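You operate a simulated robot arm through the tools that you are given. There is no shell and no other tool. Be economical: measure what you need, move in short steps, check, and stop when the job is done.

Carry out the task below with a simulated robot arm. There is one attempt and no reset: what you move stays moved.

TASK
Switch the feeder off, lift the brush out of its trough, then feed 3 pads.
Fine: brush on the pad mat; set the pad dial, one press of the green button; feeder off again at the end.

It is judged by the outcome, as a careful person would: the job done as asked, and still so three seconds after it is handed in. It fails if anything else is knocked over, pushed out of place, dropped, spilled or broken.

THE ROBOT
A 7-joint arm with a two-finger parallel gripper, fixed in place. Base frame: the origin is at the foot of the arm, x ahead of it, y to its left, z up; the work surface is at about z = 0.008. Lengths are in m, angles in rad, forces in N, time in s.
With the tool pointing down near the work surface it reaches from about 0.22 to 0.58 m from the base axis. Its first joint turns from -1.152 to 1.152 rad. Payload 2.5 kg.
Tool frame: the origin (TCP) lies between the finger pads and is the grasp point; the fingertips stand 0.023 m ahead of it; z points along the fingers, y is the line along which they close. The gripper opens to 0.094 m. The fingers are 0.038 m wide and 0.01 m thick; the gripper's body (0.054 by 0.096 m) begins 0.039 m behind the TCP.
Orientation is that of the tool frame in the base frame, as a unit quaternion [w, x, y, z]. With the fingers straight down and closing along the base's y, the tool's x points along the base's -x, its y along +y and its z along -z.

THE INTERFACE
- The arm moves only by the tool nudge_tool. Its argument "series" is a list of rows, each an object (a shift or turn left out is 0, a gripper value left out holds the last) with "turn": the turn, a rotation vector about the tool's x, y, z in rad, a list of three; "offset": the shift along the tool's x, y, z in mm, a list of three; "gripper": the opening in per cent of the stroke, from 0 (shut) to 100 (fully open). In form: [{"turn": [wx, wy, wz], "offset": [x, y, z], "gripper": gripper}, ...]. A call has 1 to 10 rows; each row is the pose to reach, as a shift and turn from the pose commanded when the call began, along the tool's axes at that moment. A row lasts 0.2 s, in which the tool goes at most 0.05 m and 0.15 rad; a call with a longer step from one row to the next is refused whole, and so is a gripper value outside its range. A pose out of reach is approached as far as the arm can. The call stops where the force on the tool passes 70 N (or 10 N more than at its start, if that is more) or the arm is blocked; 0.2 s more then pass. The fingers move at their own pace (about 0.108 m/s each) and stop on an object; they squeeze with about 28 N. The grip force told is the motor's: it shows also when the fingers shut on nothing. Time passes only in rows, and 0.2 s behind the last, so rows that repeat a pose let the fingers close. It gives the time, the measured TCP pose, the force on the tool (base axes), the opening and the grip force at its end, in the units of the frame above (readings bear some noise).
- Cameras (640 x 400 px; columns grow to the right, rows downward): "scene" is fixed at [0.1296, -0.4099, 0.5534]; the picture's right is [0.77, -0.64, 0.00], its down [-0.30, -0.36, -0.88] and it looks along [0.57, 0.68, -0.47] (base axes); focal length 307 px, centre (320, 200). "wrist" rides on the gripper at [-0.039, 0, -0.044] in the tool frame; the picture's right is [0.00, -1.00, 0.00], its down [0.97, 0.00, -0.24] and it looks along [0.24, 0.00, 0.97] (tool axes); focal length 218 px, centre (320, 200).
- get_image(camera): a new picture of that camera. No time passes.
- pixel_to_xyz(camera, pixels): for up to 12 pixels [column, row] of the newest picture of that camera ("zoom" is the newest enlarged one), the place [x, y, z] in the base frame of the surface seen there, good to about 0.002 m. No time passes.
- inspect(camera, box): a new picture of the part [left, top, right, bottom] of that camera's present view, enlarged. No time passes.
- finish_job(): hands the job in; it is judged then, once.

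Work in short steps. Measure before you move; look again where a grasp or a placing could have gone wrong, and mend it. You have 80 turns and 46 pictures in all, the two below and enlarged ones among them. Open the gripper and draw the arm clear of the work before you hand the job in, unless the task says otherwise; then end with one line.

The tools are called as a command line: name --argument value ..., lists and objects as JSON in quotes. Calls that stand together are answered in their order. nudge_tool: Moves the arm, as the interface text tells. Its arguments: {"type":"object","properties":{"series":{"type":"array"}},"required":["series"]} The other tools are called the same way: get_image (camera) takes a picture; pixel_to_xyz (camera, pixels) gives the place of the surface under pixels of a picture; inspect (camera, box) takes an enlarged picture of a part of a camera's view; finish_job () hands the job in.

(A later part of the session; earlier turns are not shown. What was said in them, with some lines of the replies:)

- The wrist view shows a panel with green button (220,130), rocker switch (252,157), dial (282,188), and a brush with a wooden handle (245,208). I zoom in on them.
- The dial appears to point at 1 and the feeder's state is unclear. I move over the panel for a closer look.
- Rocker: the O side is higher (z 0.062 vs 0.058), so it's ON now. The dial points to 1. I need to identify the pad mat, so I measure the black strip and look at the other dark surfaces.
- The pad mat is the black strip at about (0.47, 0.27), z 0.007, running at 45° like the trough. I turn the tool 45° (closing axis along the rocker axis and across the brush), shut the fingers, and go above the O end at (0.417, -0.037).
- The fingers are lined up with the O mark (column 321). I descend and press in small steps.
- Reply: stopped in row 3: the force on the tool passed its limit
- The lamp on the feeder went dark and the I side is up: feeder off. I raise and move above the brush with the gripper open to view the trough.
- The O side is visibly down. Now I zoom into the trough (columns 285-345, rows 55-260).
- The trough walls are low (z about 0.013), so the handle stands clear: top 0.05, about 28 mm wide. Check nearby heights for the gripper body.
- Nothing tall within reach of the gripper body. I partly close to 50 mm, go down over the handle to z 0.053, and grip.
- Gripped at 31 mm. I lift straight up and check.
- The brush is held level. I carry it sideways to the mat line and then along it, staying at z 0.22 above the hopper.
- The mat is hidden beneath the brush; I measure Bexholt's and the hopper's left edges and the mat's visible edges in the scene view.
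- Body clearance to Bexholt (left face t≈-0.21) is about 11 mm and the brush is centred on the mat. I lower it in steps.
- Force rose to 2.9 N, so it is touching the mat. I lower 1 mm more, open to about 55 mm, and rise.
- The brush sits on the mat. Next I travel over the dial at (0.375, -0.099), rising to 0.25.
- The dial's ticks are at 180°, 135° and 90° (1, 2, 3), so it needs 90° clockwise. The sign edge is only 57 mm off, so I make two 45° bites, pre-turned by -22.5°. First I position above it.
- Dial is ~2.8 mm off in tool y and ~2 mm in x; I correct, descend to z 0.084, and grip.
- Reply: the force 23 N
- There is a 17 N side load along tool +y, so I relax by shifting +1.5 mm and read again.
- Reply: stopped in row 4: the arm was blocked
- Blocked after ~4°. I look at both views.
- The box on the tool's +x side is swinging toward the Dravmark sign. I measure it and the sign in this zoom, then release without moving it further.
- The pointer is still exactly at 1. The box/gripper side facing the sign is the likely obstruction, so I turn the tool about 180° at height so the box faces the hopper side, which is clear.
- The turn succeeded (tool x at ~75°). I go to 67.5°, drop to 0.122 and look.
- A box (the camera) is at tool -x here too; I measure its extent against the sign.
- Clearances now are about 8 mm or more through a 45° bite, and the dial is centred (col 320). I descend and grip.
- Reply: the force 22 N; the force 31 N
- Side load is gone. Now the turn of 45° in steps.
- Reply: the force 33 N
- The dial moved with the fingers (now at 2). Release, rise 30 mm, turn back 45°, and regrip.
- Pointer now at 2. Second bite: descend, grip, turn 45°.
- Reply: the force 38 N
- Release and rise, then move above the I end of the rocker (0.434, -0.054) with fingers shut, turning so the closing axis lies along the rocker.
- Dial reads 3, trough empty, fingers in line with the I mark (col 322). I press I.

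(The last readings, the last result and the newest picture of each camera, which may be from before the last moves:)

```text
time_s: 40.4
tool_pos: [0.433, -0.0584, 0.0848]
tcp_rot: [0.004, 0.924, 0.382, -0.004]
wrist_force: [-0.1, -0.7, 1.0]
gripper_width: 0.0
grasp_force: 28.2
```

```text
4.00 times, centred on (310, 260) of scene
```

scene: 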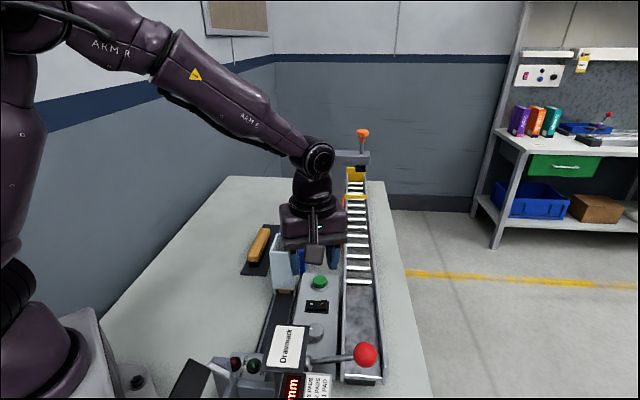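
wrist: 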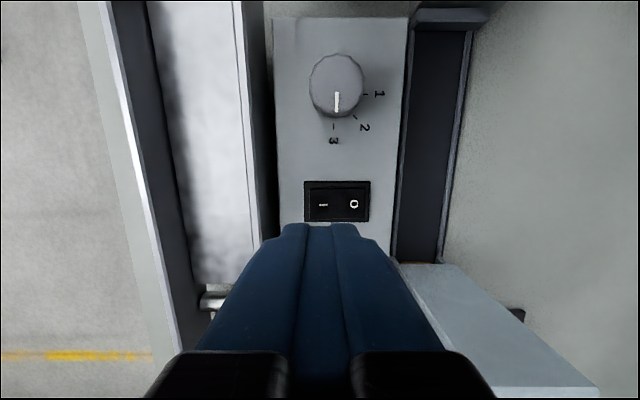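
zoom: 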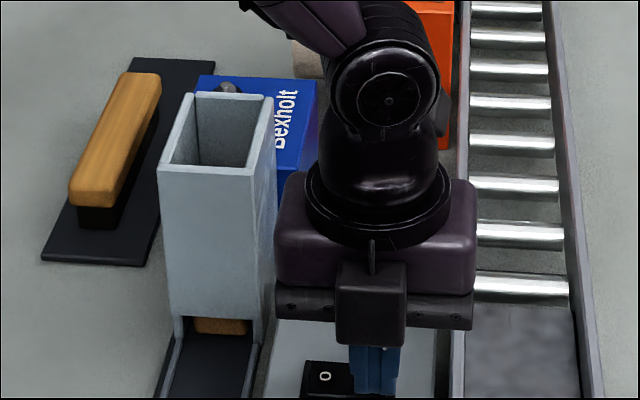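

Lamp still dark at z 0.085; I press a few mm more.

nudge_tool --series '[{"offset": [0, 0, 1.5]}, {"offset": [0, 0, 3]}, {"offset": [0, 0, 4.5]}, {"offset": [0, 0, 6]}]'

inspect --camera "scene" --box '[230, 210, 390, 310]'

```text
time_s: 41.4
tool_pos: [0.435, -0.058, 0.0816]
tcp_rot: [0.002, 0.924, 0.383, -0.004]
wrist_force: [-22.4, 6.9, 52.4]
gripper_width: 0.0001
grasp_force: 28.2
```

```text
4.00 times, centred on (310, 260) of scene
```

zoom: 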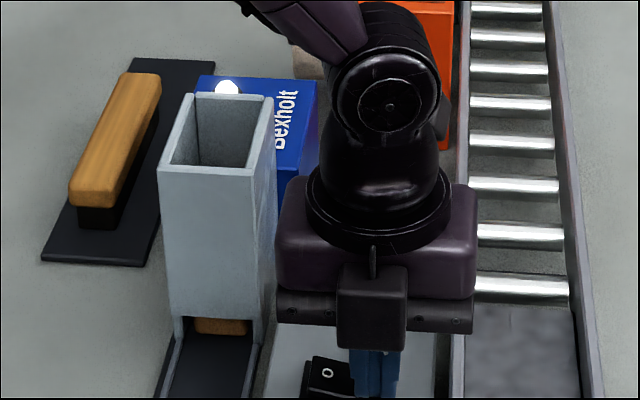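

White lamp lit: feeder on, dial at 3. I rise and go above the green button at (0.473, 0.0).

nudge_tool --series '[{"offset": [0, 0, -30]}, {"offset": [0, 0, -50]}, {"offset": [34, -7, -50]}, {"offset": [68, -14, -50]}, {"offset": [68, -14, -50]}]'

get_image --camera "wrist"

```text
time_s: 42.6
tool_pos: [0.4719, -0.0012, 0.1286]
tcp_rot: [0.003, 0.924, 0.383, -0.005]
wrist_force: [0.3, -0.4, 0.2]
gripper_width: 0.0004
grasp_force: 27.5
```

```text
6 pictures are left
```

wrist: 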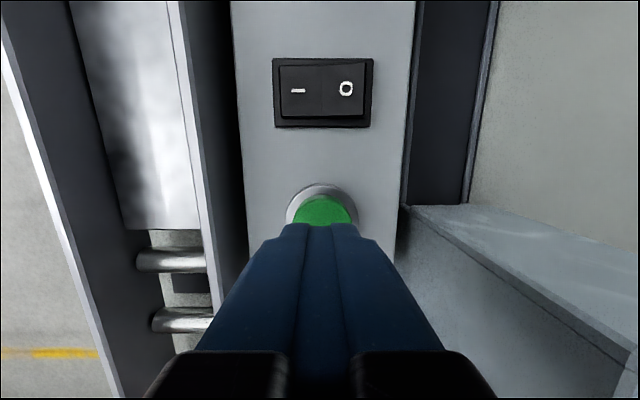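

Button is centred. I press it down monotonically and check the feeder before releasing.

nudge_tool --series '[{"offset": [0, 0, 25]}, {"offset": [0, 0, 36]}, {"offset": [0, 0, 39]}, {"offset": [0, 0, 41]}, {"offset": [0, 0, 43]}]'

inspect --camera "scene" --box '[230, 210, 390, 310]'

```text
time_s: 43.8
tool_pos: [0.4733, 0.0004, 0.0841]
tcp_rot: [0.004, 0.924, 0.383, -0.005]
wrist_force: [-1.1, 0.7, 2.4]
gripper_width: 0.0
grasp_force: 28.2
```

```text
4.00 times, centred on (310, 260) of scene
```

zoom: 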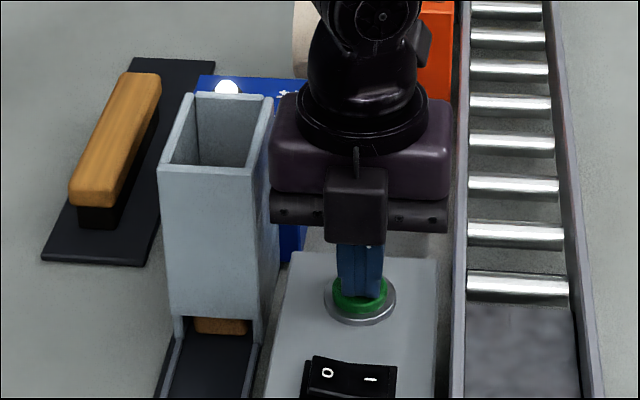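

Only 2.4 N and nothing has moved; I press on monotonically.

nudge_tool --series '[{"offset": [0, 0, 1]}, {"offset": [0, 0, 2]}, {"offset": [0, 0, 3]}, {"offset": [0, 0, 4]}]'

```text
time_s: 44.8
tool_pos: [0.4722, 0.0004, 0.0799]
tcp_rot: [0.002, 0.924, 0.382, -0.004]
wrist_force: [0.2, 0.1, 5.0]
gripper_width: 0.0002
grasp_force: 27.5
```

inspect --camera "scene" --box '[230, 240, 390, 340]'

```text
4.00 times, centred on (310, 290) of scene
```

zoom: 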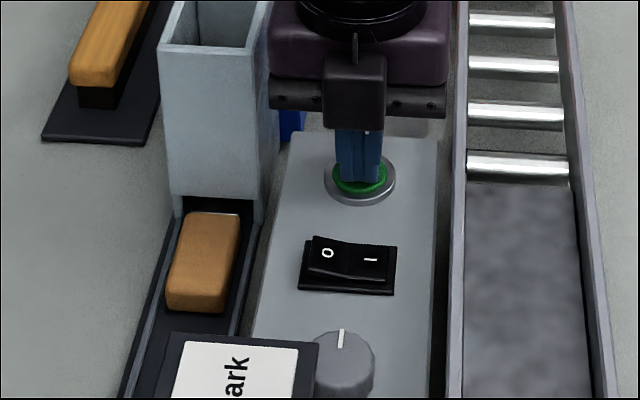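

A pad is emerging: the single press worked. I rise, move back above the rocker's O end, and wait.

nudge_tool --series '[{"offset": [0, 0, -30]}, {"offset": [0, 0, -60]}, {"offset": [-33, -6, -70]}, {"offset": [-66, -12, -75]}, {"offset": [-66, -12, -75]}, {"offset": [-66, -12, -75]}, {"offset": [-66, -12, -75]}, {"offset": [-66, -12, -75]}, {"offset": [-66, -12, -75]}, {"offset": [-66, -12, -75]}]'

nudge_tool --series '[{"offset": [0, 0, 0]}, {"offset": [0, 0, 0]}, {"offset": [0, 0, 0]}, {"offset": [0, 0, 0]}, {"offset": [0, 0, 0]}, {"offset": [0, 0, 0]}, {"offset": [0, 0, 0]}, {"offset": [0, 0, 0]}, {"offset": [0, 0, 0]}, {"offset": [0, 0, 0]}]'

nudge_tool --series '[{"offset": [0, 0, 0]}, {"offset": [0, 0, 0]}, {"offset": [0, 0, 0]}, {"offset": [0, 0, 0]}, {"offset": [0, 0, 0]}, {"offset": [0, 0, 0]}, {"offset": [0, 0, 0]}, {"offset": [0, 0, 0]}, {"offset": [0, 0, 0]}, {"offset": [0, 0, 0]}]'

get_image --camera "wrist"

```text
time_s: 47.0
tool_pos: [0.4182, -0.0354, 0.157]
tcp_rot: [0.003, 0.924, 0.383, -0.004]
wrist_force: [0.5, -0.6, 0.2]
gripper_width: 0.0
grasp_force: 27.8
```

```text
time_s: 49.2
tool_pos: [0.4197, -0.0361, 0.157]
tcp_rot: [0.002, 0.924, 0.383, -0.005]
wrist_force: [0.1, 0.7, -0.6]
gripper_width: 0.0
grasp_force: 28.2
```

```text
time_s: 51.4
tool_pos: [0.4183, -0.0354, 0.1572]
tcp_rot: [0.003, 0.923, 0.384, -0.005]
wrist_force: [0.2, 0.8, -0.4]
gripper_width: 0.0
grasp_force: 27.6
```

```text
3 pictures are left
```

wrist: 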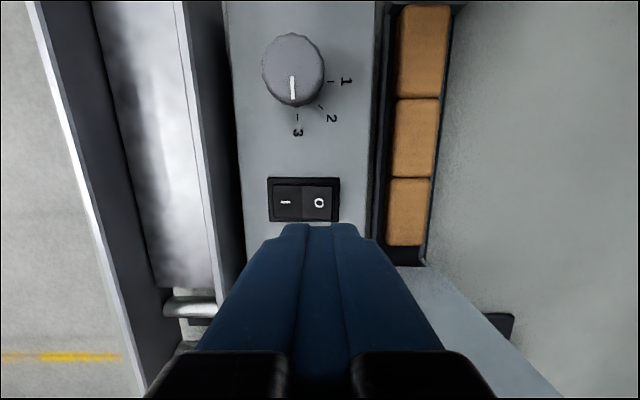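

Three pads lie in the trough and the stroke is over. The fingers are in line with O (col 319); I press it.

nudge_tool --series '[{"offset": [0, 0, 0]}, {"offset": [0, 0, 30]}, {"offset": [0, 0, 60]}, {"offset": [0, 0, 68]}, {"offset": [0, 0, 71]}, {"offset": [0, 0, 74]}, {"offset": [0, 0, 76]}, {"offset": [0, 0, 78]}, {"offset": [0, 0, 79]}]'

```text
time_s: 53.3
tool_pos: [0.4179, -0.0366, 0.0817]
tcp_rot: [0.004, 0.924, 0.384, -0.003]
wrist_force: [-7.0, 0.9, 12.1]
gripper_width: 0.0
grasp_force: 27.7
stopped in row 9: the force on the tool passed its limit (the readings are from after the stop); the commanded pose is now the measured one
```

Force hit the limit as in the first switch-off. I rise clear, open the gripper and check.

nudge_tool --series '[{"offset": [0, 0, -40]}, {"offset": [0, 0, -85]}, {"offset": [0, 0, -130]}, {"offset": [0, 0, -175]}, {"offset": [0, 0, -215], "gripper": 100}, {"offset": [0, 0, -245]}, {"offset": [0, 0, -245]}]'

get_image --camera "scene"

inspect --camera "scene" --box '[220, 210, 400, 330]'

```text
time_s: 54.9
tool_pos: [0.4172, -0.0339, 0.328]
tcp_rot: [0.003, 0.924, 0.383, -0.002]
wrist_force: [0.7, 0.2, -0.7]
gripper_width: 0.0939
grasp_force: 0.1
```

```text
2 pictures are left
```

scene: 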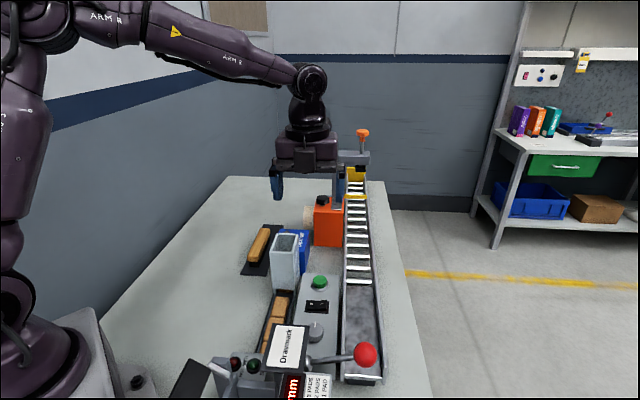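

```text
3.33 times, centred on (310, 270) of scene
```

zoom: 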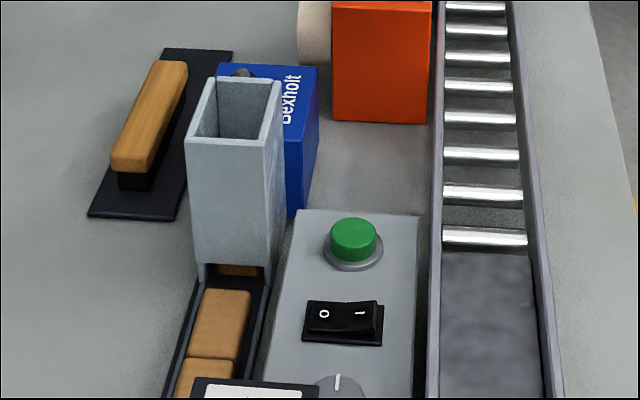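

The lamp is dark, O is down, three pads are in the trough, the brush is on the mat, and the arm is clear.

finish_job

```text
The job is handed in.
```

The job is done and handed in: the brush is on the pad mat, three pads were fed with the dial at 3 and one press of the green button, and the feeder is off again.
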